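You operate a simulated robot arm through the tools that you are given. There is no shell and no other tool. Be economical: measure what you need, move in short steps, check, and stop when the job is done.

Carry out the task below with a simulated two-armed robot. There is one attempt and no reset: what you move stays moved.

JOB
Check the green seal ring's taper on the post and send its re-lap turns.
Fine: 2 turns a m. Yellow arm on, one round, arm clear before the ring goes to the yellow re-lap tray. Send once; leave load and way.

Only the result counts: the job must be done as asked and must still hold three seconds after the hand-in. Knocking over, shifting, dropping, spilling or breaking anything else fails it. A push-on lid holds only when it is set on centred and level and pressed home; a screw cap is set on level and turned clockwise until tight.

ROBOT AND FRAMES
Two 7-joint arms with two-finger parallel grippers on one trunk, on a base that drives. Base frame: it is fixed to the floor where the robot stands at the start and does not move with it; the origin is under the middle of the robot, x ahead of it, y to its left, z up. Units: mm, degrees, N and s.
The left shoulder is at the start at [50, 161, 1123], the right one opposite. With the tool pointing down near the work surface each hand reaches from about 220 to 680 mm from the robot's upright axis, wherever it stands, measured 20 degrees to its own side. Places, roughly: inside of the yellow re-lap tray [600, 1000, 800]; load knob [800, 1000, 900]; post [700, -400, 800]; send button [800, 900, 900]; turns knob [800, 1200, 900]; way lever [800, 900, 900]; yellow arm [700, -500, 900]. Payload 3.43 kg a hand.
Tool frame (each hand has its own): the origin (TCP) lies between the finger pads and is the grasp point; the fingertips stand 30 mm ahead of it; z points along the fingers, y is the line along which they close. Largest opening 94 mm; finger width 28, thickness 10; the body of the gripper, 50 by 96 mm, starts 55 mm behind the TCP.
Orientation is that of the tool frame in the base frame, as a unit quaternion [w, x, y, z]. With the fingers straight down and closing along the base's y, the tool's x points along the base's -x, its y along +y and its z along -z.

CONTROLS
- The arms move only by the tool arm_command. It takes "left_motion", "right_motion" or both (then of equal length, played together; a hand with none holds still); each is a list of rows, each a list of 3 entries, a list of its own where there are three numbers: the turn, a rotation vector about the tool's x, y, z in degrees, then the shift along the tool's x, y, z in mm, then the finger opening in mm, from 0 to 94. In form: [[[ax, ay, az], [x, y, z], fingers], ...]. A call has 1 to 20 rows; each row is the pose to reach, as a shift and turn from the pose commanded when the call began, along the tool's axes at that moment. Each row takes 0.2 s and may step no farther than 50 mm and 8.6 degrees from the row before; otherwise, or with a gripper value out of range, the whole call is refused. Where a pose cannot be reached the arm comes as near as it can. A force on the tool above 50 N (or 10 N above the force at the start of the call, whichever is more), or a blocked arm, ends the call early, and 0.2 s more pass. The fingers move at their own pace (about 45 mm/s each) and stop on an object; they squeeze with about 42 N. The grip force told is the motor's: it shows also when the fingers shut on nothing. Time passes only in rows, and 0.2 s behind the last, so rows that repeat a pose let the fingers close. The reply holds the time, the measured pose of the TCP, the force on the tool along the base axes, the opening and the grip force, in the units named above and with some noise, with the torque about the TCP (base axes, N m) and any sound that the robot's microphone picked up, and new pictures: "show" is both (left out), scene, wrist or none (wrist: the cameras of the hands that moved).
- Cameras (640 x 400 px; columns grow to the right, rows downward): "scene" is now at [131, 6.4, 1257.1]; the picture's right is [0.08, -1.00, 0.00], its down [-0.48, -0.04, -0.87] and it looks along [0.87, 0.07, -0.48] (base axes); focal length 214 px, centre (320, 200). "left" rides on the left gripper at [76, -14, -102] in its tool frame; the picture's right is [0.18, 0.98, 0.00], its down [-0.75, 0.14, -0.64] and it looks along [-0.63, 0.12, 0.77] (tool axes); focal length 243 px, centre (320, 200). "right" rides on the right gripper at [76, 14, -102] in its tool frame; the picture's right is [-0.18, 0.98, 0.00], its down [-0.75, -0.14, -0.64] and it looks along [-0.63, -0.12, 0.77] (tool axes); focal length 243 px, centre (320, 200). There is no depth. A picture from a camera that has moved, and an enlarged one, comes with that camera's place and axes in the base frame and with its lens.
- raise_lower(by): slides the trunk up (or, below 0, down) by that many mm; the arms and the scene camera ride with it, the base frame stays. It gives what a move gives, with no picture.
- roll_base(legs): drives the robot by 1 to 6 legs, each [ahead, left, turn to the left] in mm, mm and degrees, along the robot's own axes; the way and the turn of a leg run together, so that a leg with both is an arc; at most 1500 mm and 180 degrees a leg. The arms and the cameras ride along, it lands a little off, and it stops where it bumps. It gives what a move gives, and a new picture of the scene camera.
- turn_head(pan, tilt): turns the head with the scene camera to pan (to the left, within 80 degrees either way) and tilt (down, from -29 to 69), counted from straight ahead of the robot. It gives what a move gives, and a new picture of the scene camera.
- inspect(camera, box): a new picture of the part [left, top, right, bottom] of that camera's present view, enlarged. The clock stands still meanwhile.
- sign_off(): hands the job in; it is judged then, once.

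Work in short steps. Places have to be worked out from the pictures, the camera data and where the tool is seen: move nearer, look again, correct. Check each grasp and each placing, and mend what went wrong. You have 120 turns and 260 pictures in all, those below and enlarged ones among them. Open the grippers and draw the arms clear of the work before you hand the job in, unless the task says otherwise; then end with one line.

The tools are called after "Call:" as name(argument=value, ...) on one line, values as JSON. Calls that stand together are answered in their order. arm_command: Moves the arms, as the interface text tells. Its arguments: {"type":"object","properties":{"left_motion":{"type":"array","items":{"type":"array"}},"right_motion":{"type":"array","items":{"type":"array"}},"show":{"type":"string","enum":["both","scene","wrist","none"]}},"required":[]} The other tools are called the same way: raise_lower (by) slides the trunk up or down; roll_base (legs) drives the base; turn_head (pan, tilt) turns the head that bears the scene camera; inspect (camera, box) takes an enlarged picture of a part of a camera's view; sign_off () hands the job in.

At the start:

```text
t: 0.0
left_position: [454.1, 82.7, 1096.6]
left_tcp_rot: [0.001, 0.0, 1.0, 0.001]
left_wrist_force: [0.3, 1.0, 0.3]
left_wrist_torque: [0.03, 0.01, -0.01]
left_finger_gap: 94.0
left_gripper_force: 0.1
right_position: [344.0, -222.7, 1067.8]
right_tcp_rot: [0.0, 0.0, 1.0, 0.0]
right_wrist_force: [-0.3, 0.6, 0.7]
right_wrist_torque: [-0.01, 0.03, -0.03]
right_finger_gap: 94.2
right_gripper_force: 0.1
trunk travel left (down, up): [-150.0, 117.0]
robot x, y, heading: [-1.1, -1.6, 0.1]
head pan, tilt: [4.5, 29.0]
```

scene: 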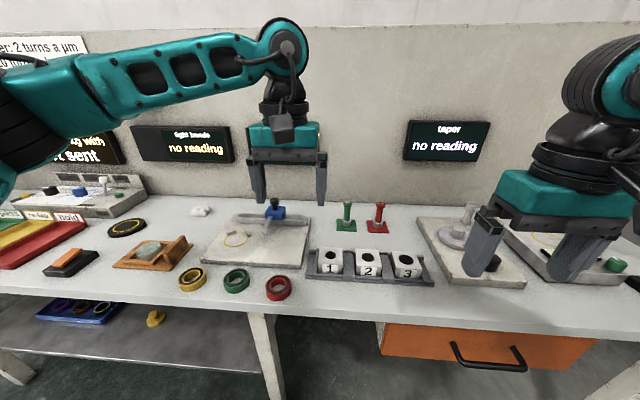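
right: 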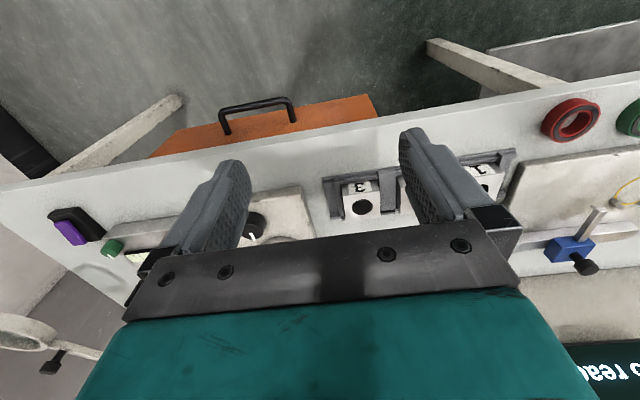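
left: 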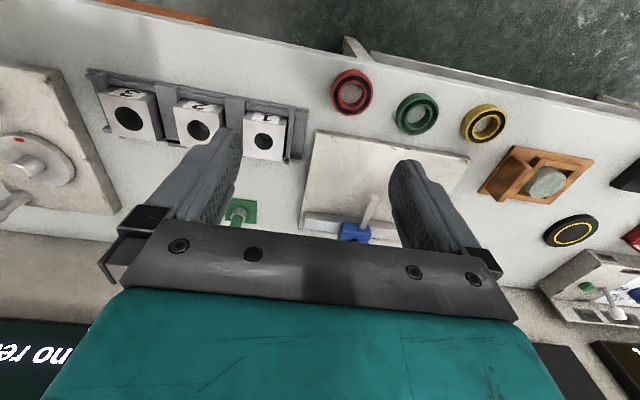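

The bench is wide; I look left and right to find the post, the yellow arm and the sender panel.

Call:
turn_head(pan=50, tilt=25)

Call:
turn_head(pan=-45, tilt=30)

```text
t: 1.1
left_position: [453.1, 83.3, 1096.8]
left_tcp_rot: [0.0, 0.0, 1.0, 0.0]
left_wrist_force: [1.3, -0.2, 0.1]
left_wrist_torque: [-0.04, 0.01, -0.03]
left_finger_gap: 93.8
left_gripper_force: 0.1
right_position: [343.5, -222.8, 1066.9]
right_tcp_rot: [0.001, -0.001, 1.0, 0.0]
right_wrist_force: [1.1, -0.4, -0.6]
right_wrist_torque: [0.0, -0.02, 0.0]
right_finger_gap: 94.0
right_gripper_force: 0.1
trunk travel left (down, up): [-150.0, 117.0]
robot x, y, heading: [-4.6, 0.5, 0.0]
head pan, tilt: [50.0, 25.0]
camera scene: at [99.7, 69.7, 1263.4], right [0.77, -0.64, 0.0], down [-0.27, -0.32, -0.91], along [0.58, 0.69, -0.42], focal length 214 px, centre (320, 200)
```

scene: 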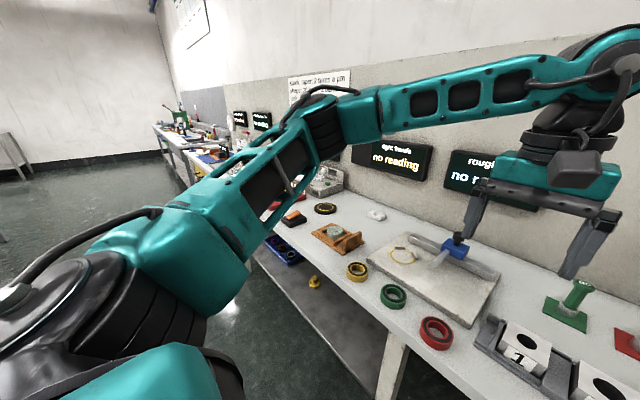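

```text
t: 2.8
left_position: [455.1, 83.8, 1097.1]
left_tcp_rot: [-0.001, 0.0, 1.0, 0.0]
left_wrist_force: [-0.5, -0.5, -0.5]
left_wrist_torque: [0.0, -0.01, 0.0]
left_finger_gap: 94.0
left_gripper_force: 0.1
right_position: [344.6, -222.1, 1067.5]
right_tcp_rot: [-0.001, 0.001, 1.0, -0.001]
right_wrist_force: [0.3, 0.6, 0.2]
right_wrist_torque: [0.01, 0.01, -0.01]
right_finger_gap: 93.7
right_gripper_force: 0.1
trunk travel left (down, up): [-150.0, 117.0]
robot x, y, heading: [-1.1, 1.2, -0.0]
head pan, tilt: [-45.0, 30.0]
camera scene: at [104.4, -64.7, 1255.5], right [-0.71, -0.71, 0.0], down [-0.35, 0.35, -0.87], along [0.61, -0.61, -0.5], focal length 214 px, centre (320, 200)
```

scene: 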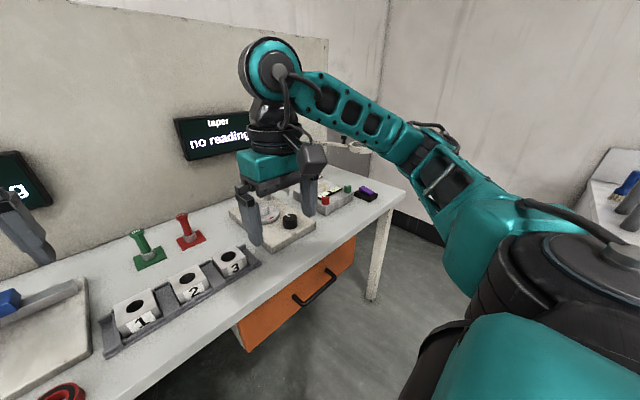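

I look at the wall notice and displays on the left, so pan there with the view level.

Call:
turn_head(pan=40, tilt=5)

Call:
inspect(camera="scene", box=[200, 50, 440, 300])

```text
t: 4.4
left_position: [454.4, 83.4, 1097.2]
left_tcp_rot: [0.0, 0.0, 1.0, 0.0]
left_wrist_force: [-0.9, 0.4, -0.3]
left_wrist_torque: [0.0, 0.0, 0.01]
left_finger_gap: 93.8
left_gripper_force: 0.0
right_position: [344.6, -221.7, 1067.3]
right_tcp_rot: [0.0, 0.0, 1.0, 0.0]
right_wrist_force: [0.5, -0.6, 0.4]
right_wrist_torque: [0.01, 0.04, 0.01]
right_finger_gap: 94.2
right_gripper_force: 0.1
trunk travel left (down, up): [-150.0, 117.0]
robot x, y, heading: [3.7, -0.1, -0.1]
head pan, tilt: [40.0, 5.0]
camera scene: at [110.8, 58.2, 1295.9], right [0.64, -0.77, 0.0], down [-0.07, -0.06, -1.0], along [0.76, 0.64, -0.09], focal length 214 px, centre (320, 200)
```

scene: 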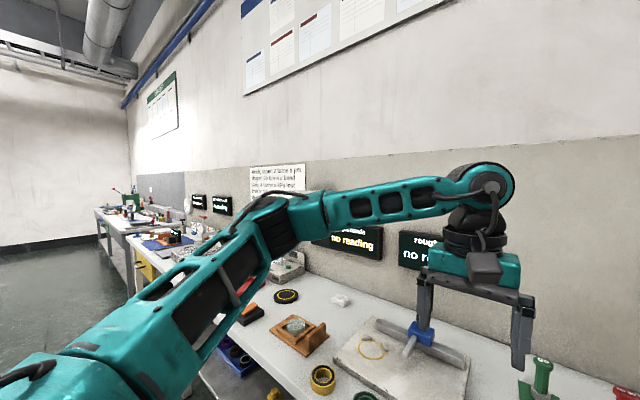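

```text
1.60 times, centred on (320, 175) of scene
camera zoom: at [110.8, 58.2, 1295.9], right [0.64, -0.77, 0.0], down [-0.07, -0.06, -1.0], along [0.76, 0.64, -0.09], focal length 343 px, centre (320, 240)
```

zoom: 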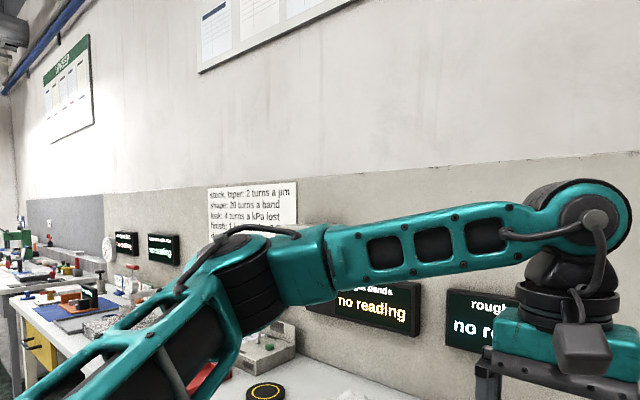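

I look at the right-hand station more closely from here before driving.

Call:
turn_head(pan=-35, tilt=20)

Call:
inspect(camera="scene", box=[160, 140, 480, 340])

Call:
inspect(camera="right", box=[0, 150, 320, 350])

Call:
inspect(camera="left", box=[280, 50, 600, 250])

```text
t: 5.9
left_position: [454.6, 83.9, 1096.7]
left_tcp_rot: [0.0, 0.0, 1.0, 0.0]
left_wrist_force: [0.1, 1.0, 1.0]
left_wrist_torque: [-0.07, -0.01, -0.02]
left_finger_gap: 93.8
left_gripper_force: 0.0
right_position: [343.6, -222.4, 1066.6]
right_tcp_rot: [-0.001, 0.0, 1.0, 0.0]
right_wrist_force: [-0.6, 0.3, -0.3]
right_wrist_torque: [-0.04, -0.04, 0.02]
right_finger_gap: 94.0
right_gripper_force: 0.1
trunk travel left (down, up): [-150.0, 117.0]
robot x, y, heading: [3.2, -0.8, -0.0]
head pan, tilt: [-35.0, 20.0]
camera scene: at [116.7, -54.1, 1271.5], right [-0.57, -0.82, 0.0], down [-0.28, 0.2, -0.94], along [0.77, -0.54, -0.34], focal length 214 px, centre (320, 200)
```

scene: 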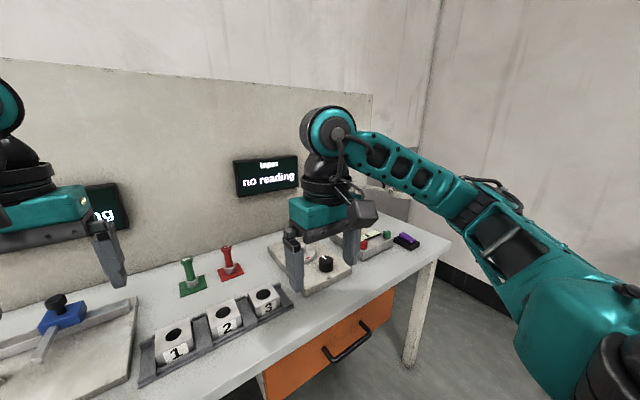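

```text
2.00 times, centred on (320, 240) of scene
camera zoom: at [116.7, -54.1, 1271.5], right [-0.57, -0.82, 0.0], down [-0.28, 0.2, -0.94], along [0.77, -0.54, -0.34], focal length 429 px, centre (320, 120)
```

zoom: 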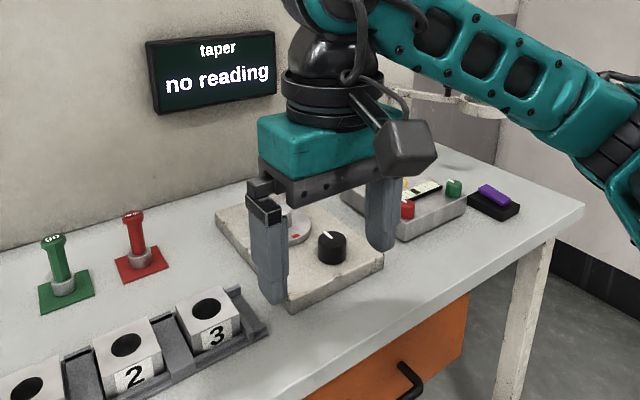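

```text
2.00 times, centred on (160, 250) of right
camera zoom: at [267.2, -208.3, 1170.3], right [0.18, 0.98, 0.0], down [0.75, -0.14, 0.64], along [0.63, -0.12, -0.77], focal length 485 px, centre (640, 100)
```

zoom: 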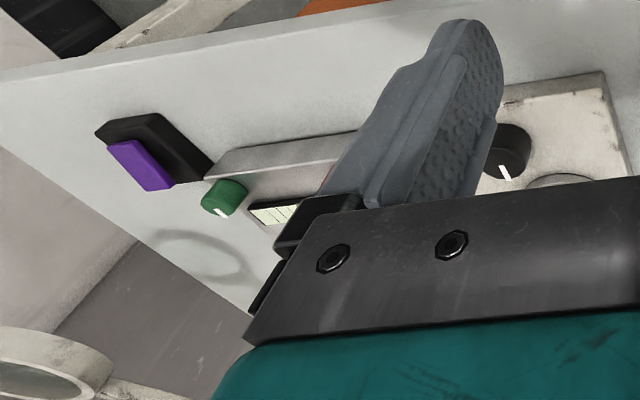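

```text
2.00 times, centred on (440, 150) of left
camera zoom: at [377.6, 68.2, 1201.0], right [-0.18, 0.98, 0.0], down [0.75, 0.14, 0.64], along [0.63, 0.12, -0.77], focal length 485 px, centre (80, 300)
```

zoom: 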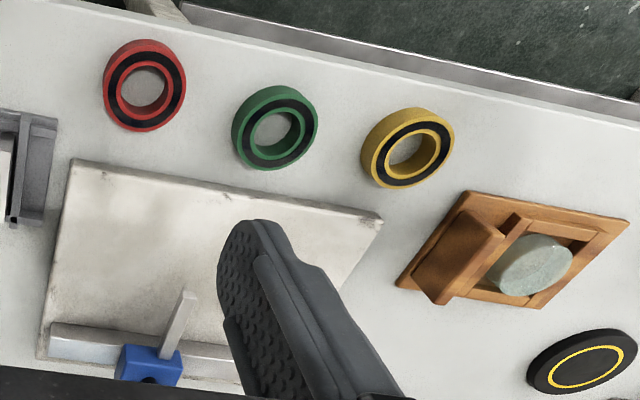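

Now drive sideways to the right to face the taper station (arms well above the bench).

Call:
roll_base(legs=[[0, -300, 0]])

Call:
turn_head(pan=-15, tilt=32)

```text
t: 8.0
left_position: [453.5, -214.4, 1097.4]
left_tcp_rot: [0.0, -0.003, 1.0, -0.001]
left_wrist_force: [0.8, 0.2, -0.6]
left_wrist_torque: [-0.01, -0.01, 0.02]
left_finger_gap: 94.2
left_gripper_force: 0.1
right_position: [345.8, -520.2, 1068.5]
right_tcp_rot: [0.0, -0.003, 1.0, 0.0]
right_wrist_force: [0.2, 0.0, 0.4]
right_wrist_torque: [0.0, -0.02, 0.03]
right_finger_gap: 94.1
right_gripper_force: 0.0
trunk travel left (down, up): [-150.0, 117.0]
robot x, y, heading: [0.8, -297.7, 0.4]
head pan, tilt: [-35.0, 20.0]
camera scene: at [117.6, -354.3, 1271.5], right [-0.57, -0.82, 0.0], down [-0.28, 0.2, -0.94], along [0.77, -0.54, -0.34], focal length 214 px, centre (320, 200)
```

scene: 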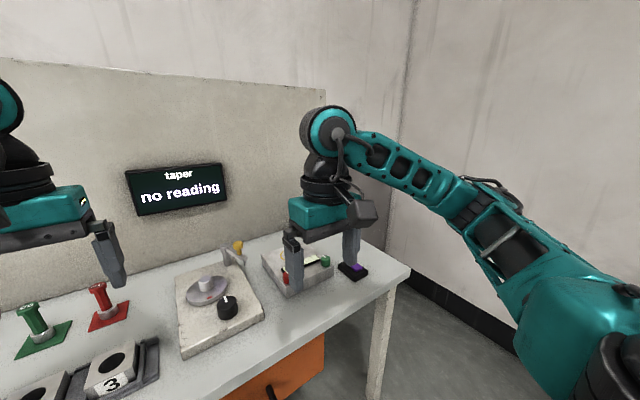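

```text
t: 8.8
left_position: [454.0, -214.9, 1096.5]
left_tcp_rot: [0.0, -0.003, 1.0, 0.0]
left_wrist_force: [0.4, 0.1, 0.5]
left_wrist_torque: [0.01, -0.01, 0.01]
left_finger_gap: 94.1
left_gripper_force: 0.0
right_position: [346.1, -520.4, 1066.8]
right_tcp_rot: [-0.001, -0.002, 1.0, 0.0]
right_wrist_force: [-0.2, 0.1, -0.7]
right_wrist_torque: [0.01, 0.0, -0.02]
right_finger_gap: 94.1
right_gripper_force: 0.0
trunk travel left (down, up): [-150.0, 117.0]
robot x, y, heading: [-1.8, -299.0, 0.3]
head pan, tilt: [-15.0, 32.0]
camera scene: at [127.7, -323.7, 1252.4], right [-0.26, -0.97, 0.0], down [-0.51, 0.14, -0.85], along [0.82, -0.22, -0.53], focal length 214 px, centre (320, 200)
```

scene: 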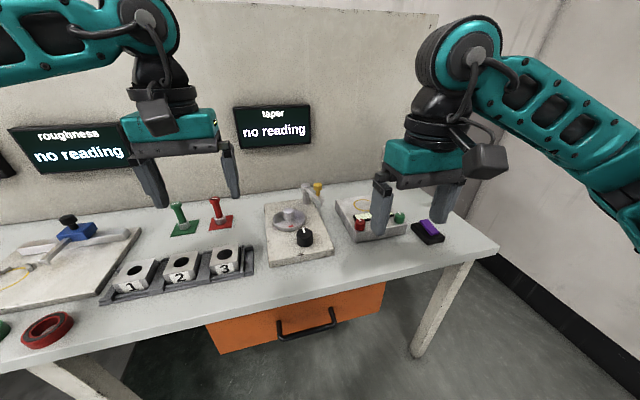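

Call:
inspect(camera="scene", box=[220, 170, 380, 270])

Call:
inspect(camera="scene", box=[320, 170, 480, 270])

Call:
inspect(camera="left", box=[0, 0, 640, 400])

```text
4.00 times, centred on (300, 220) of scene
camera zoom: at [127.7, -323.7, 1252.4], right [-0.26, -0.97, 0.0], down [-0.51, 0.14, -0.85], along [0.82, -0.22, -0.53], focal length 858 px, centre (400, 120)
```

zoom: 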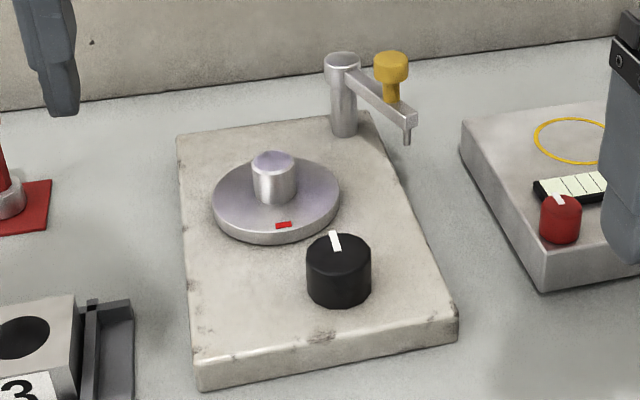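

```text
4.00 times, centred on (400, 220) of scene
camera zoom: at [127.7, -323.7, 1252.4], right [-0.26, -0.97, 0.0], down [-0.51, 0.14, -0.85], along [0.82, -0.22, -0.53], focal length 858 px, centre (0, 120)
```

zoom: 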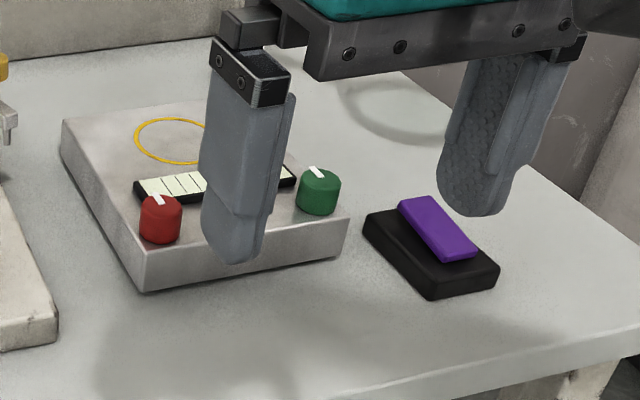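

```text
1.00 times, centred on (320, 200) of left
camera zoom: at [378.0, -230.2, 1201.0], right [-0.19, 0.98, 0.0], down [0.75, 0.14, 0.64], along [0.63, 0.12, -0.77], focal length 243 px, centre (320, 200)
```

zoom: 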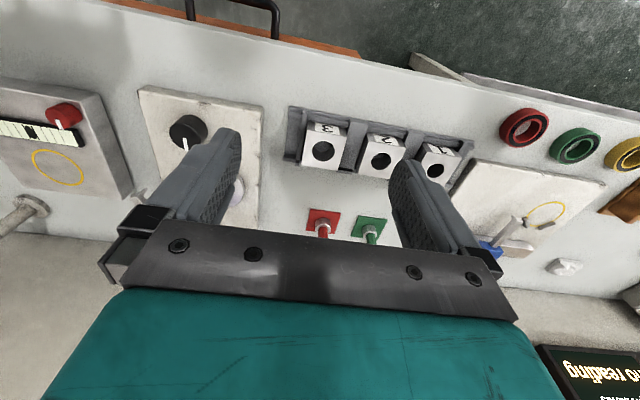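

The taper station: post on a turntable with a black knob in front, yellow-knobbed swing arm parked to the right rear. Post about [705,-372]. Now back to fetch the green ring with the left hand.

Call:
roll_base(legs=[[0, 300, 0]])

Call:
arm_command(left_motion=[[[0, 0, 8], [0, 35, 20], 94], [[0, 0, 16], [0, 70, 40], 94], [[0, 0, 24], [0, 105, 60], 94], [[0, 0, 32], [0, 140, 80], 94], [[0, 0, 40], [0, 170, 100], 94], [[0, 0, 48], [0, 170, 110], 94], [[0, 0, 56], [0, 170, 120], 94], [[0, 0, 64], [0, 170, 130], 94], [[0, 0, 72], [0, 170, 130], 94], [[0, 0, 80], [0, 170, 130], 94], [[0, 0, 88], [-20, 170, 130], 94], [[0, 0, 90], [-30, 170, 130], 94], [[0, 0, 90], [-30, 170, 130], 94]])

```text
t: 10.8
left_position: [451.4, 87.4, 1096.8]
left_tcp_rot: [0.0, -0.005, 1.0, 0.001]
left_wrist_force: [-0.6, 0.6, 0.4]
left_wrist_torque: [-0.02, 0.0, 0.0]
left_finger_gap: 94.0
left_gripper_force: 0.0
right_position: [344.7, -219.2, 1067.5]
right_tcp_rot: [0.0, -0.005, 1.0, 0.0]
right_wrist_force: [1.3, -0.2, 0.4]
right_wrist_torque: [0.01, 0.0, 0.0]
right_finger_gap: 94.0
right_gripper_force: 0.1
trunk travel left (down, up): [-150.0, 117.0]
robot x, y, heading: [-3.2, 0.3, 0.6]
head pan, tilt: [-15.0, 32.0]
camera scene: at [125.8, -22.4, 1252.3], right [-0.25, -0.97, 0.0], down [-0.51, 0.13, -0.85], along [0.82, -0.21, -0.53], focal length 214 px, centre (320, 200)
```

scene: 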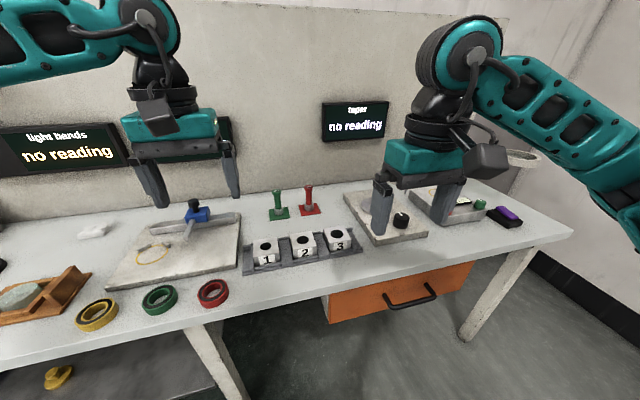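

```text
t: 13.6
left_position: [274.1, 123.5, 905.4]
left_tcp_rot: [0.001, 0.702, 0.712, 0.001]
left_wrist_force: [-0.5, 0.1, 0.4]
left_wrist_torque: [-0.02, 0.01, 0.01]
left_finger_gap: 94.0
left_gripper_force: 0.1
left hand out of reach, approached as far as the arm can: row 6, 7, 8, 9, 10, 11, 12, 13
right_position: [344.7, -219.2, 1066.6]
right_tcp_rot: [0.0, -0.005, 1.0, 0.0]
right_wrist_force: [0.7, 0.5, 1.1]
right_wrist_torque: [0.0, -0.01, -0.01]
right_finger_gap: 94.0
right_gripper_force: 0.0
trunk travel left (down, up): [-150.0, 117.0]
robot x, y, heading: [-0.0, 3.4, 0.5]
head pan, tilt: [-15.0, 32.0]
camera scene: at [126.1, -22.9, 1252.2], right [-0.25, -0.97, 0.0], down [-0.51, 0.13, -0.85], along [0.82, -0.21, -0.53], focal length 214 px, centre (320, 200)
camera left: at [258.4, 198.3, 1009.6], right [0.98, 0.2, 0.0], down [0.15, -0.75, 0.64], along [0.13, -0.63, -0.77], focal length 243 px, centre (320, 200)
```

scene: 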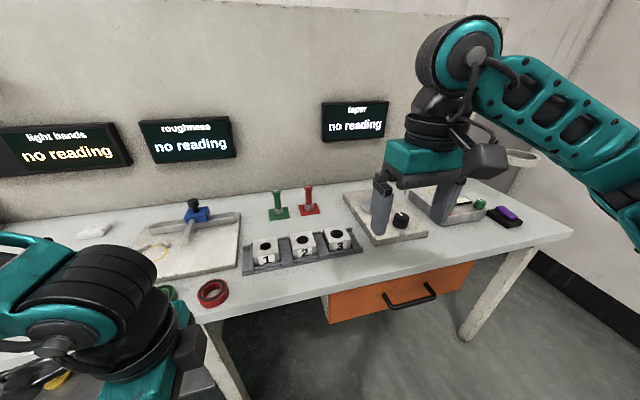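
left: 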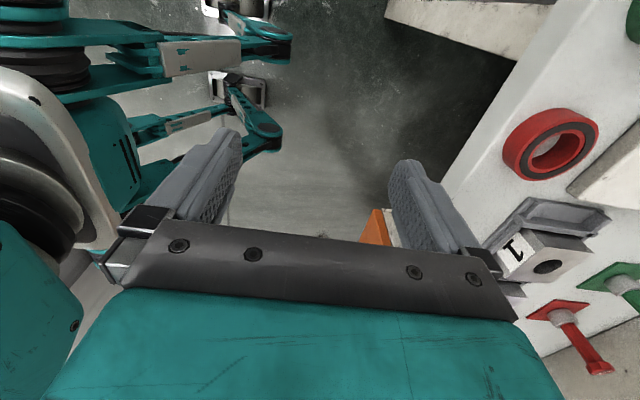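

The +90° wrist turn drove the arm to its limit and the hand was carried off, but it touched nothing. I turn back, raising first.

Call:
arm_command(left_motion=[[[0, 0, 0], [0, 0, -40], 94], [[0, 0, -8], [0, 0, -80], 94], [[0, 0, -16], [0, 0, -110], 94], [[0, 0, -24], [0, 0, -130], 94], [[0, 0, -32], [0, 0, -130], 94], [[0, 0, -40], [0, 0, -130], 94], [[0, 0, -48], [0, 0, -130], 94], [[0, 0, -56], [0, 0, -130], 94], [[0, 0, -64], [0, 0, -130], 94], [[0, 0, -72], [0, 0, -130], 94], [[0, 0, -80], [0, 0, -130], 94], [[0, 0, -88], [0, 0, -130], 94], [[0, 0, -90], [0, 0, -130], 94]])

```text
t: 16.4
left_position: [281.3, 127.3, 1039.3]
left_tcp_rot: [0.0, -0.006, 1.0, 0.0]
left_wrist_force: [0.4, 0.2, 0.0]
left_wrist_torque: [-0.03, -0.01, 0.01]
left_finger_gap: 94.2
left_gripper_force: 0.0
left hand out of reach, approached as far as the arm can: row 1
right_position: [343.8, -219.7, 1067.7]
right_tcp_rot: [0.0, -0.004, 1.0, 0.0]
right_wrist_force: [0.1, 0.5, -0.4]
right_wrist_torque: [0.0, 0.0, -0.03]
right_finger_gap: 94.0
right_gripper_force: 0.2
trunk travel left (down, up): [-150.0, 117.0]
robot x, y, heading: [-2.7, 1.7, 0.7]
head pan, tilt: [-15.0, 32.0]
camera scene: at [125.9, -22.9, 1252.3], right [-0.25, -0.97, 0.0], down [-0.51, 0.13, -0.85], along [0.82, -0.21, -0.53], focal length 214 px, centre (320, 200)
camera left: at [204.9, 110.9, 1142.6], right [-0.2, 0.98, 0.0], down [0.75, 0.15, 0.64], along [0.63, 0.13, -0.77], focal length 243 px, centre (320, 200)
```

scene: 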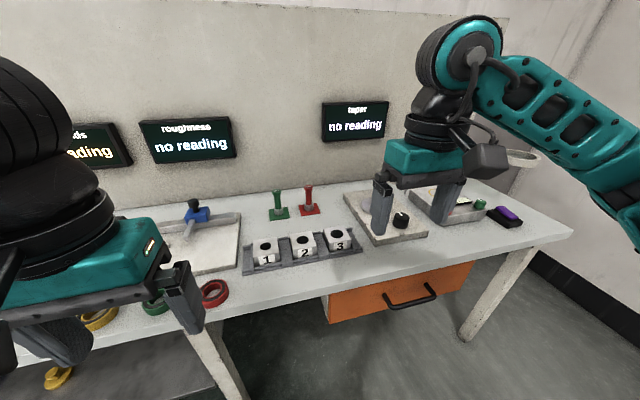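
left: 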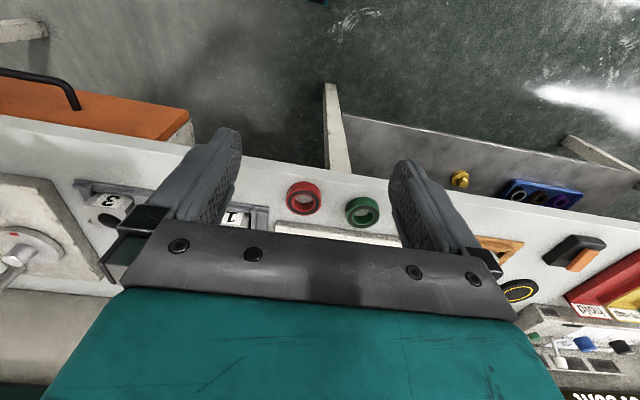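

The hand follows from where it is. Move it out above the green ring (est. [490,250]) without turning.

Call:
arm_command(left_motion=[[[0, 0, 0], [-45, 30, 10], 94], [[0, 0, 0], [-90, 60, 20], 94], [[0, 0, 0], [-135, 90, 40], 94], [[0, 0, 0], [-180, 115, 60], 94], [[0, 0, 0], [-205, 123, 80], 94], [[0, 0, 0], [-205, 123, 80], 94]])

```text
refused: row 1 steps farther than a row can; nothing moved
```

Call:
arm_command(left_motion=[[[0, 0, 0], [-35, 22, 10], 94], [[0, 0, 0], [-70, 44, 20], 94], [[0, 0, 0], [-105, 66, 30], 94], [[0, 0, 0], [-140, 88, 45], 94], [[0, 0, 0], [-175, 110, 60], 94], [[0, 0, 0], [-205, 123, 80], 94], [[0, 0, 0], [-205, 123, 80], 94]], show="wrist")

```text
t: 18.0
left_position: [483.7, 252.8, 957.3]
left_tcp_rot: [0.0, -0.005, 1.0, 0.0]
left_wrist_force: [-1.1, 0.1, 0.3]
left_wrist_torque: [0.01, 0.02, -0.03]
left_finger_gap: 93.9
left_gripper_force: 0.0
right_position: [344.6, -219.8, 1067.4]
right_tcp_rot: [0.0, -0.004, 1.0, 0.0]
right_wrist_force: [-0.3, 0.3, -0.3]
right_wrist_torque: [0.0, -0.01, 0.0]
right_finger_gap: 93.9
right_gripper_force: 0.0
trunk travel left (down, up): [-150.0, 117.0]
robot x, y, heading: [-0.1, 1.8, 0.5]
head pan, tilt: [-15.0, 32.0]
camera left: at [407.2, 236.7, 1062.1], right [-0.19, 0.98, 0.0], down [0.75, 0.15, 0.64], along [0.63, 0.12, -0.77], focal length 243 px, centre (320, 200)
```

left: 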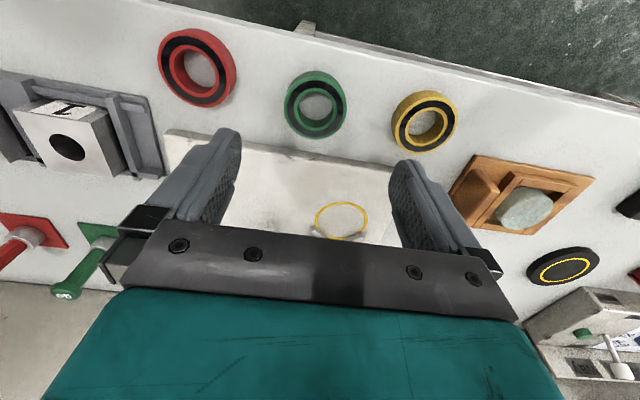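

Rings are ~108 mm apart with ~61 mm outside, so gripping along y fits. Green ring at about [487,248]; open to 82 and lower to z≈870, then check.

Call:
arm_command(left_motion=[[[0, 0, 0], [-4, -5, 30], 82], [[0, 0, 0], [-4, -5, 60], 82], [[0, 0, 0], [-4, -5, 87], 82], [[0, 0, 0], [-4, -5, 87], 82]], show="wrist")

```text
t: 19.0
left_position: [488.9, 247.6, 872.0]
left_tcp_rot: [0.0, -0.004, 1.0, 0.0]
left_wrist_force: [0.0, 0.0, -0.9]
left_wrist_torque: [0.0, -0.02, 0.0]
left_finger_gap: 82.2
left_gripper_force: 0.1
right_position: [344.6, -219.1, 1066.4]
right_tcp_rot: [0.0, -0.004, 1.0, 0.001]
right_wrist_force: [-0.7, -0.3, 0.3]
right_wrist_torque: [0.0, -0.01, 0.0]
right_finger_gap: 94.1
right_gripper_force: 0.2
trunk travel left (down, up): [-150.0, 117.0]
robot x, y, heading: [-4.1, 2.6, 0.7]
head pan, tilt: [-15.0, 32.0]
camera left: at [412.1, 232.2, 976.1], right [-0.19, 0.98, 0.0], down [0.75, 0.15, 0.64], along [0.63, 0.12, -0.77], focal length 243 px, centre (320, 200)
```

left: 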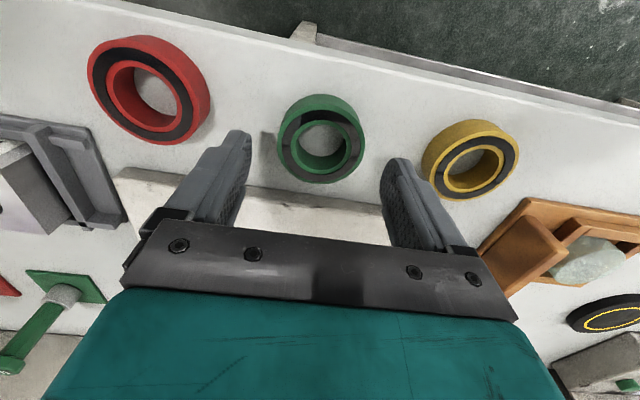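

Ring centred at about [490,248]. Lower to z≈834 and close.

Call:
arm_command(left_motion=[[[0, 0, 0], [-1, 1, 20], 82], [[0, 0, 0], [-1, 1, 38], 82], [[0, 0, 0], [-1, 1, 38], 40], [[0, 0, 0], [-1, 1, 38], 40], [[0, 0, 0], [-1, 1, 38], 40]], show="wrist")

```text
t: 20.2
left_position: [488.5, 247.5, 834.6]
left_tcp_rot: [0.0, -0.004, 1.0, 0.0]
left_wrist_force: [0.5, 0.1, 0.1]
left_wrist_torque: [0.06, -0.05, 0.02]
left_finger_gap: 60.3
left_gripper_force: 41.8
right_position: [345.6, -219.8, 1067.9]
right_tcp_rot: [-0.001, -0.004, 1.0, 0.0]
right_wrist_force: [0.1, -0.5, -0.5]
right_wrist_torque: [0.02, -0.03, 0.0]
right_finger_gap: 93.9
right_gripper_force: 0.0
trunk travel left (down, up): [-150.0, 117.0]
robot x, y, heading: [-0.2, -1.0, 0.3]
head pan, tilt: [-15.0, 32.0]
camera left: at [413.1, 231.7, 937.5], right [-0.19, 0.98, 0.0], down [0.75, 0.15, 0.64], along [0.63, 0.12, -0.77], focal length 243 px, centre (320, 200)
```

left: 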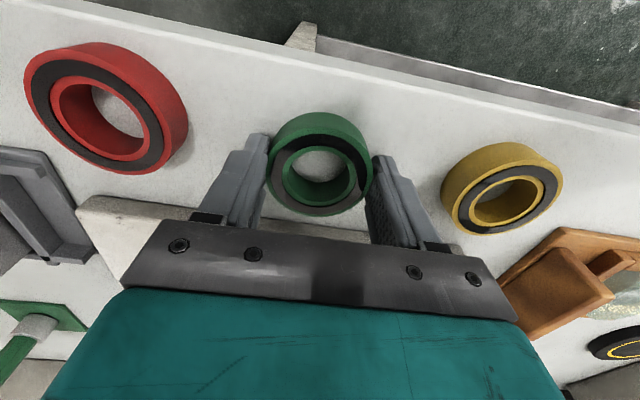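

Gripped (60.3 mm). Lift and look.

Call:
arm_command(left_motion=[[[0, 0, 0], [0, 0, -10], 40], [[0, 0, 0], [0, 0, -40], 40], [[0, 0, 0], [0, 0, -80], 40], [[0, 0, 0], [20, 0, -120], 40], [[0, 0, 0], [50, 0, -160], 40], [[0, 0, 0], [90, -20, -180], 40], [[0, 0, 0], [90, -20, -180], 40]], show="wrist")

Call:
roll_base(legs=[[0, -490, -0.5], [100, 0, 0]])

Call:
turn_head(pan=0, tilt=35)

```text
t: 21.8
left_position: [399.4, 225.6, 1012.8]
left_tcp_rot: [0.0, -0.003, 1.0, 0.0]
left_wrist_force: [-0.4, -1.0, 0.1]
left_wrist_torque: [0.02, 0.0, 0.0]
left_finger_gap: 60.5
left_gripper_force: 42.3
right_position: [345.3, -220.3, 1067.5]
right_tcp_rot: [0.001, -0.005, 1.0, 0.001]
right_wrist_force: [0.6, -0.3, -0.7]
right_wrist_torque: [-0.01, -0.01, -0.01]
right_finger_gap: 94.2
right_gripper_force: 0.1
trunk travel left (down, up): [-150.0, 117.0]
robot x, y, heading: [2.2, -2.5, 0.6]
head pan, tilt: [-15.0, 32.0]
camera left: at [323.6, 210.1, 1117.0], right [-0.19, 0.98, 0.0], down [0.75, 0.15, 0.64], along [0.63, 0.12, -0.77], focal length 243 px, centre (320, 200)
```

left: 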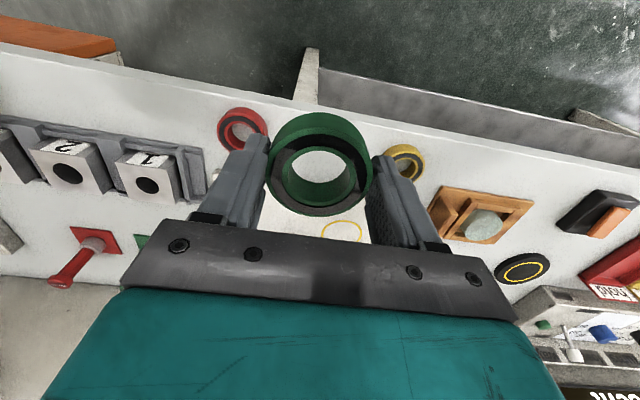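

```text
t: 25.4
left_position: [502.7, -265.9, 1012.7]
left_tcp_rot: [0.0, 0.001, 1.0, 0.0]
left_wrist_force: [0.2, 0.5, -0.9]
left_wrist_torque: [-0.04, 0.02, 0.0]
left_finger_gap: 60.8
left_gripper_force: 42.7
right_position: [441.9, -710.2, 1067.0]
right_tcp_rot: [-0.001, 0.001, 1.0, 0.0]
right_wrist_force: [0.5, -0.5, -0.8]
right_wrist_torque: [0.0, -0.02, 0.0]
right_finger_gap: 94.2
right_gripper_force: 0.1
trunk travel left (down, up): [-150.0, 117.0]
robot x, y, heading: [100.2, -486.0, -0.4]
head pan, tilt: [-15.0, 32.0]
camera scene: at [226.1, -511.4, 1252.2], right [-0.26, -0.97, 0.0], down [-0.51, 0.14, -0.85], along [0.82, -0.22, -0.53], focal length 214 px, centre (320, 200)
```

scene: 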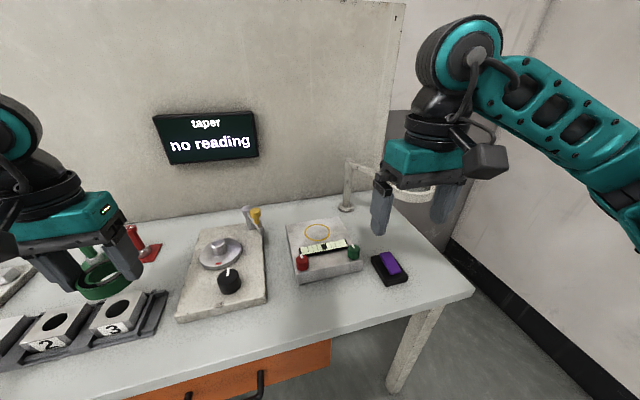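

```text
t: 26.2
left_position: [501.6, -266.1, 1012.0]
left_tcp_rot: [0.0, 0.0, 1.0, 0.0]
left_wrist_force: [0.9, 0.7, -0.5]
left_wrist_torque: [-0.03, 0.0, 0.04]
left_finger_gap: 60.7
left_gripper_force: 42.1
right_position: [443.0, -709.7, 1068.0]
right_tcp_rot: [0.0, 0.001, 1.0, 0.0]
right_wrist_force: [0.3, -1.2, 0.4]
right_wrist_torque: [0.02, 0.01, 0.01]
right_finger_gap: 93.8
right_gripper_force: 0.0
trunk travel left (down, up): [-150.0, 117.0]
robot x, y, heading: [101.5, -487.8, 0.2]
head pan, tilt: [0.0, 35.0]
camera scene: at [227.0, -488.3, 1247.7], right [0.0, -1.0, 0.0], down [-0.57, 0.0, -0.82], along [0.82, 0.0, -0.57], focal length 214 px, centre (320, 200)
```

scene: 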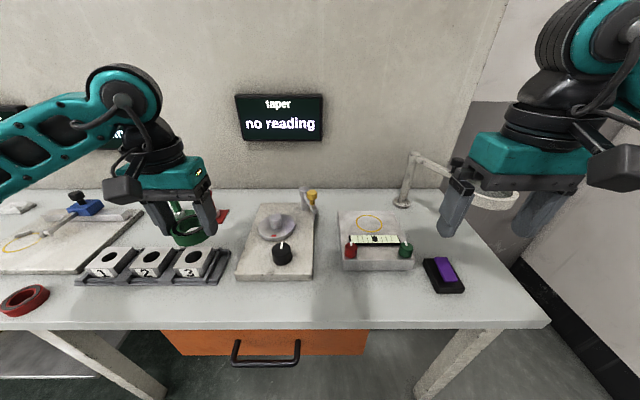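

Call:
inspect(camera="scene", box=[220, 180, 348, 260])

Call:
inspect(camera="scene", box=[220, 245, 348, 325])

```text
5.00 times, centred on (284, 220) of scene
camera zoom: at [227.0, -488.3, 1247.7], right [0.0, -1.0, 0.0], down [-0.57, 0.0, -0.82], along [0.82, 0.0, -0.57], focal length 1072 px, centre (500, 100)
```

zoom: 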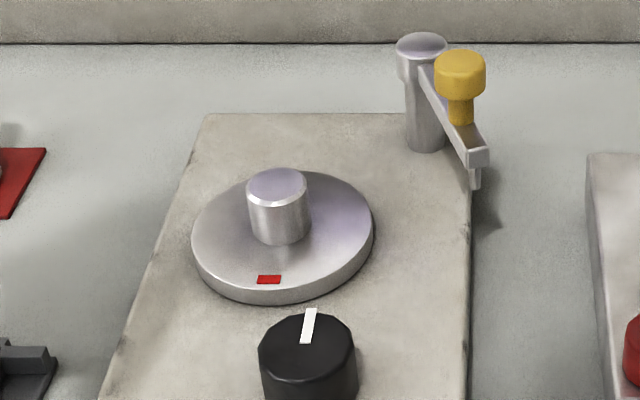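

```text
5.00 times, centred on (284, 285) of scene
camera zoom: at [227.0, -488.3, 1247.7], right [0.0, -1.0, 0.0], down [-0.57, 0.0, -0.82], along [0.82, 0.0, -0.57], focal length 1072 px, centre (500, -225)
```

zoom: 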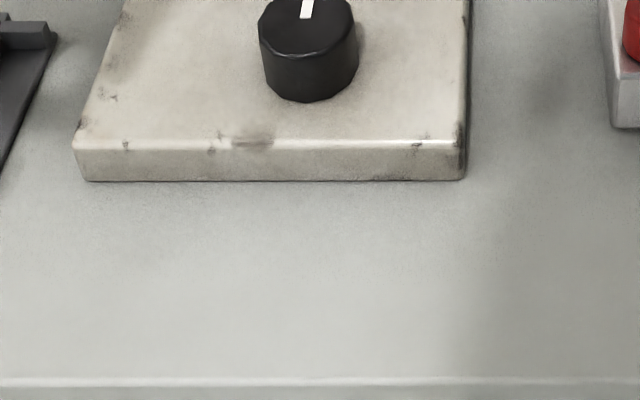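

Post estimated near [690,-364], top z≈867. Move the ring to a hover just short of it and look with both cameras.

Call:
arm_command(left_motion=[[[0, 0, 0], [-35, -25, 0], 40], [[0, 0, 0], [-70, -50, 0], 40], [[0, 0, 0], [-105, -75, 10], 40], [[0, 0, 0], [-140, -98, 30], 40], [[0, 0, 0], [-170, -98, 50], 40], [[0, 0, 0], [-170, -98, 50], 40]])

```text
t: 27.6
left_position: [670.8, -365.0, 962.0]
left_tcp_rot: [-0.001, 0.001, 1.0, 0.0]
left_wrist_force: [-0.7, 0.1, 0.2]
left_wrist_torque: [0.02, 0.0, 0.0]
left_finger_gap: 60.7
left_gripper_force: 41.2
right_position: [441.8, -711.4, 1065.8]
right_tcp_rot: [0.0, 0.0, 1.0, -0.001]
right_wrist_force: [-0.6, -0.1, 0.2]
right_wrist_torque: [-0.02, 0.01, -0.01]
right_finger_gap: 93.9
right_gripper_force: 0.1
trunk travel left (down, up): [-150.0, 117.0]
robot x, y, heading: [99.3, -488.1, -0.2]
head pan, tilt: [0.0, 35.0]
camera scene: at [226.9, -488.2, 1247.7], right [0.0, -1.0, 0.0], down [-0.57, 0.0, -0.82], along [0.82, 0.0, -0.57], focal length 214 px, centre (320, 200)
camera left: at [594.7, -379.1, 1065.6], right [-0.18, 0.98, 0.0], down [0.75, 0.14, 0.64], along [0.63, 0.12, -0.77], focal length 243 px, centre (320, 200)
```

scene: 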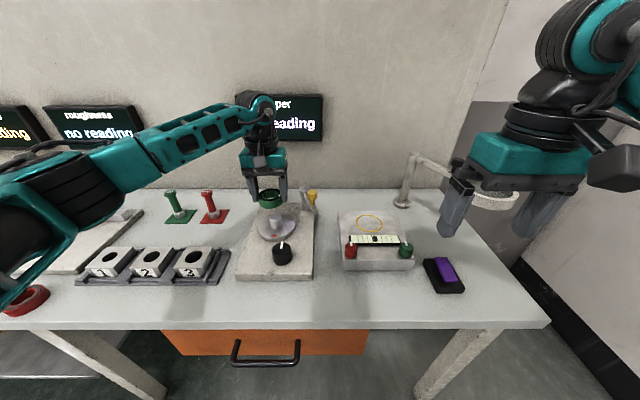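
left: 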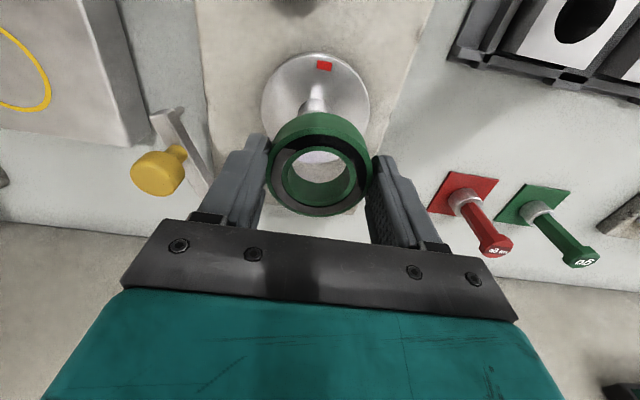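

Call:
inspect(camera="left", box=[240, 40, 400, 140])

Call:
inspect(camera="left", box=[240, 120, 400, 220])

Call:
inspect(camera="scene", box=[224, 170, 336, 240])

```text
4.00 times, centred on (320, 90) of left
camera zoom: at [594.7, -379.1, 1065.6], right [-0.18, 0.98, 0.0], down [0.75, 0.14, 0.64], along [0.63, 0.12, -0.77], focal length 970 px, centre (320, 640)
```

zoom: 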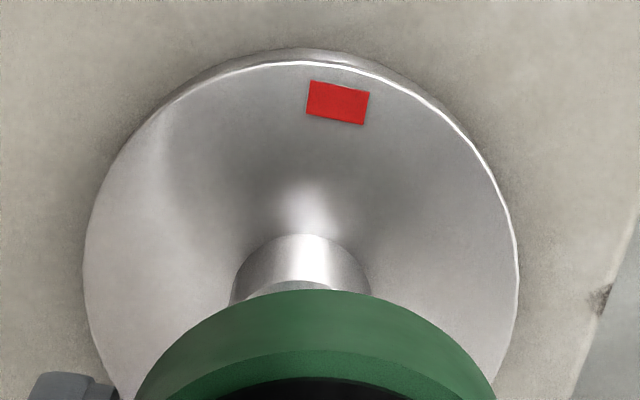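

```text
4.00 times, centred on (320, 170) of left
camera zoom: at [594.7, -379.1, 1065.6], right [-0.18, 0.98, 0.0], down [0.75, 0.14, 0.64], along [0.63, 0.12, -0.77], focal length 970 px, centre (320, 320)
```

zoom: 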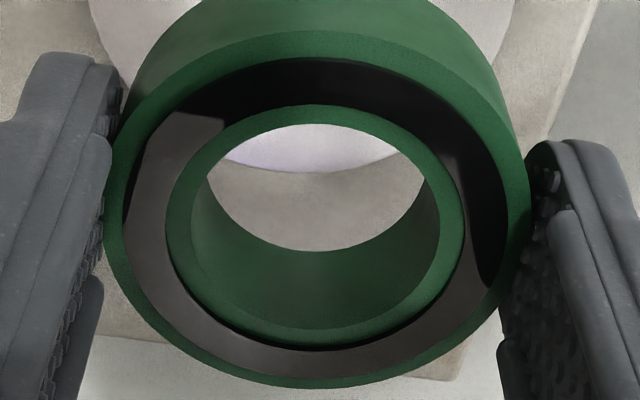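

```text
5.71 times, centred on (280, 205) of scene
camera zoom: at [226.9, -488.2, 1247.7], right [0.0, -1.0, 0.0], down [-0.57, 0.0, -0.82], along [0.82, 0.0, -0.57], focal length 1226 px, centre (549, 171)
```

zoom: 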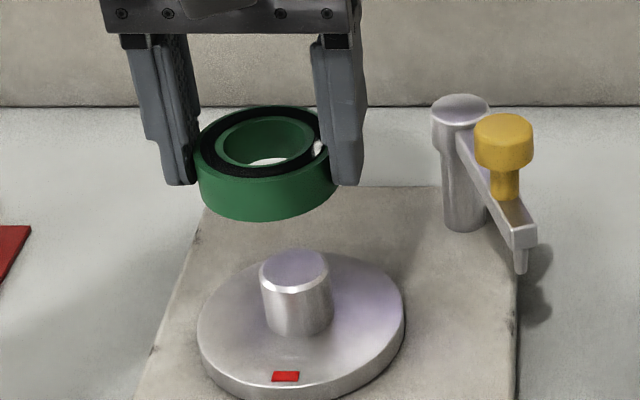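

Disc top could be ~855 and post centre about [668,-366]. Lower the ring to just above the post top and compare directly.

Call:
arm_command(left_motion=[[[0, 0, 0], [2, -1, 15], 40], [[0, 0, 0], [2, -1, 32], 40], [[0, 0, 0], [2, -1, 32], 40]], show="none")

Call:
inspect(camera="left", box=[240, 100, 400, 200])

Call:
inspect(camera="scene", box=[224, 180, 336, 250])

```text
t: 28.4
left_position: [668.7, -364.8, 928.2]
left_tcp_rot: [-0.001, 0.001, 1.0, -0.001]
left_wrist_force: [-0.4, 0.1, -0.5]
left_wrist_torque: [0.02, 0.02, -0.01]
left_finger_gap: 60.5
left_gripper_force: 42.2
right_position: [443.0, -711.4, 1067.1]
right_tcp_rot: [0.0, 0.001, 1.0, 0.0]
right_wrist_force: [-0.9, -0.3, 0.0]
right_wrist_torque: [-0.01, 0.0, 0.01]
right_finger_gap: 94.0
right_gripper_force: 0.0
trunk travel left (down, up): [-150.0, 117.0]
robot x, y, heading: [100.2, -484.4, -0.3]
head pan, tilt: [0.0, 35.0]
```

```text
4.00 times, centred on (320, 150) of left
camera zoom: at [591.8, -380.6, 1032.9], right [-0.18, 0.98, 0.0], down [0.75, 0.14, 0.64], along [0.63, 0.12, -0.77], focal length 970 px, centre (320, 400)
```

zoom: 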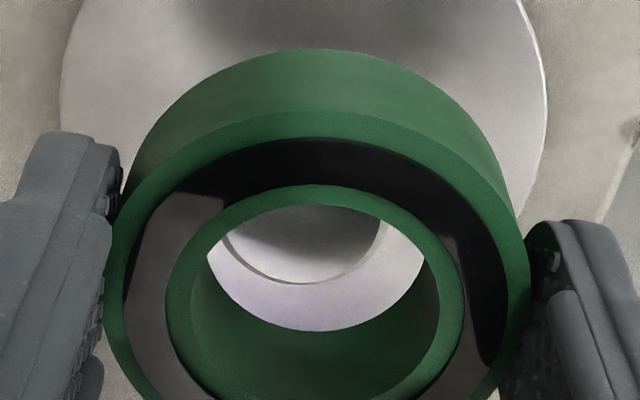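

```text
5.71 times, centred on (280, 215) of scene
camera zoom: at [227.0, -488.3, 1247.7], right [0.0, -1.0, 0.0], down [-0.57, 0.0, -0.82], along [0.82, 0.0, -0.57], focal length 1226 px, centre (549, 114)
```

zoom: 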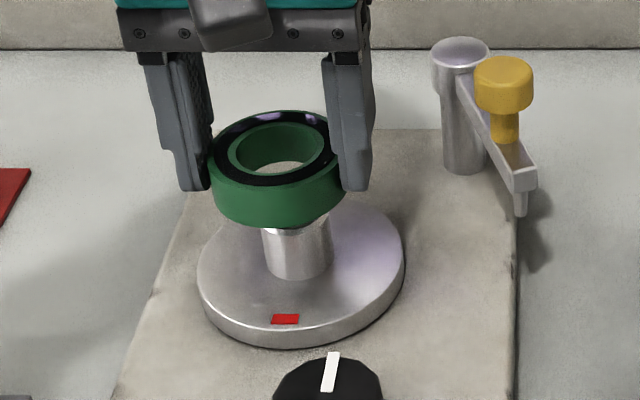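

The post top shows through the bore, and the ring needs to go forward a little. Shift +6 in x and lower 10 mm.

Call:
arm_command(left_motion=[[[0, 0, 0], [-6, -1, 5], 40], [[0, 0, 0], [-6, -1, 10], 40], [[0, 0, 0], [-6, -1, 10], 40]], show="none")

Call:
inspect(camera="left", box=[240, 100, 400, 200])

Call:
inspect(camera="scene", box=[224, 180, 336, 250])

```text
t: 29.2
left_position: [675.0, -366.5, 919.6]
left_tcp_rot: [0.001, 0.0, 1.0, 0.0]
left_wrist_force: [0.2, 0.2, -1.0]
left_wrist_torque: [0.02, 0.01, 0.02]
left_finger_gap: 60.7
left_gripper_force: 42.2
right_position: [441.6, -710.3, 1067.8]
right_tcp_rot: [0.0, 0.001, 1.0, 0.0]
right_wrist_force: [0.0, -0.1, 0.2]
right_wrist_torque: [0.04, 0.01, 0.02]
right_finger_gap: 93.8
right_gripper_force: 0.1
trunk travel left (down, up): [-150.0, 117.0]
robot x, y, heading: [99.3, -488.4, -0.1]
head pan, tilt: [0.0, 35.0]
```

```text
4.00 times, centred on (320, 150) of left
camera zoom: at [599.4, -382.1, 1023.6], right [-0.18, 0.98, 0.0], down [0.75, 0.14, 0.64], along [0.63, 0.12, -0.77], focal length 970 px, centre (320, 400)
```

zoom: 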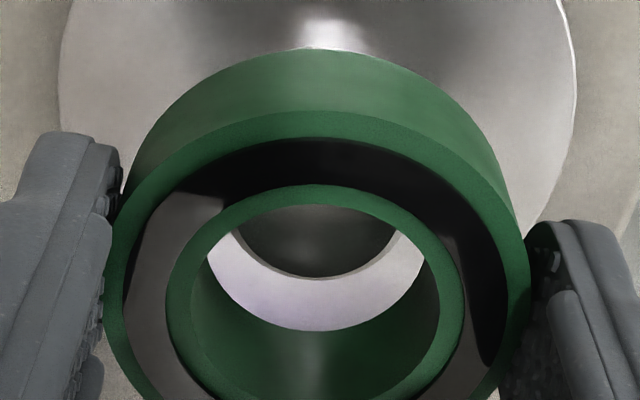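

```text
5.71 times, centred on (280, 215) of scene
camera zoom: at [227.0, -488.3, 1247.7], right [0.0, -1.0, 0.0], down [-0.57, 0.0, -0.82], along [0.82, 0.0, -0.57], focal length 1226 px, centre (549, 114)
```

zoom: 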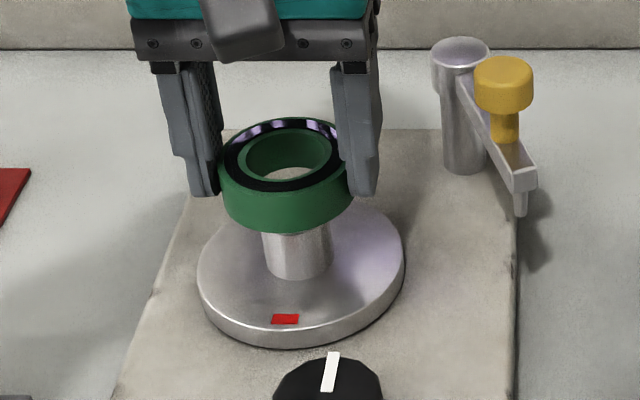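

Estimates agree: ring is nearly concentric, about 13 mm above the post top. Lower 10 mm and check.

Call:
arm_command(left_motion=[[[0, 0, 0], [0, 0, 5], 40], [[0, 0, 0], [0, 0, 10], 40], [[0, 0, 0], [0, 0, 10], 40]], show="none")

Call:
inspect(camera="left", box=[240, 100, 400, 200])

Call:
inspect(camera="scene", box=[224, 180, 336, 250])

```text
t: 30.0
left_position: [674.7, -367.1, 908.9]
left_tcp_rot: [0.001, 0.0, 1.0, 0.0]
left_wrist_force: [-0.8, -0.5, -0.7]
left_wrist_torque: [0.0, 0.01, -0.01]
left_finger_gap: 60.6
left_gripper_force: 41.9
right_position: [442.3, -711.1, 1067.5]
right_tcp_rot: [0.001, 0.001, 1.0, 0.0]
right_wrist_force: [0.1, 0.1, -0.5]
right_wrist_torque: [-0.02, 0.01, 0.01]
right_finger_gap: 94.1
right_gripper_force: 0.0
trunk travel left (down, up): [-150.0, 117.0]
robot x, y, heading: [100.0, -487.0, -0.1]
head pan, tilt: [0.0, 35.0]
```

```text
4.00 times, centred on (320, 150) of left
camera zoom: at [599.3, -382.1, 1013.1], right [-0.18, 0.98, 0.0], down [0.75, 0.14, 0.64], along [0.63, 0.12, -0.77], focal length 970 px, centre (320, 400)
```

zoom: 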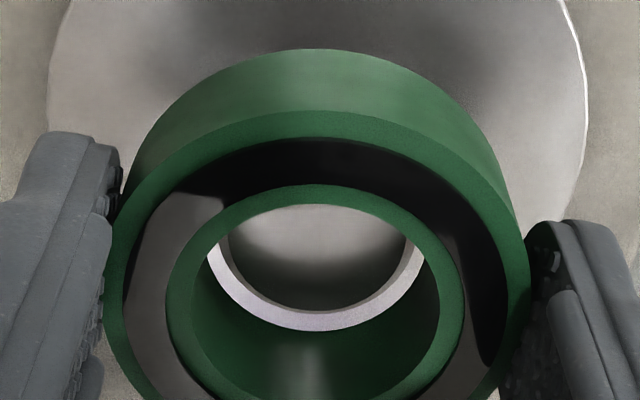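

```text
5.71 times, centred on (280, 215) of scene
camera zoom: at [227.0, -488.3, 1247.7], right [0.0, -1.0, 0.0], down [-0.57, 0.0, -0.82], along [0.82, 0.0, -0.57], focal length 1226 px, centre (549, 114)
```

zoom: 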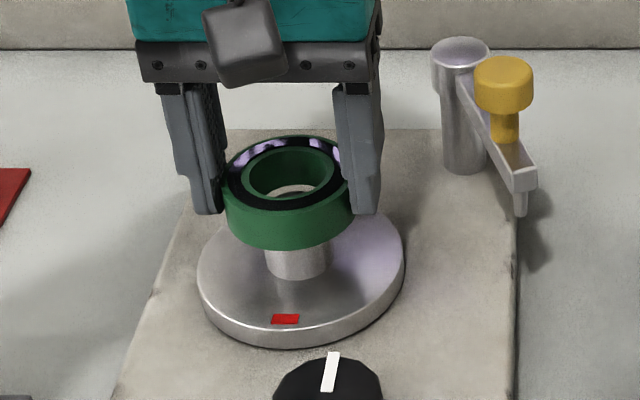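

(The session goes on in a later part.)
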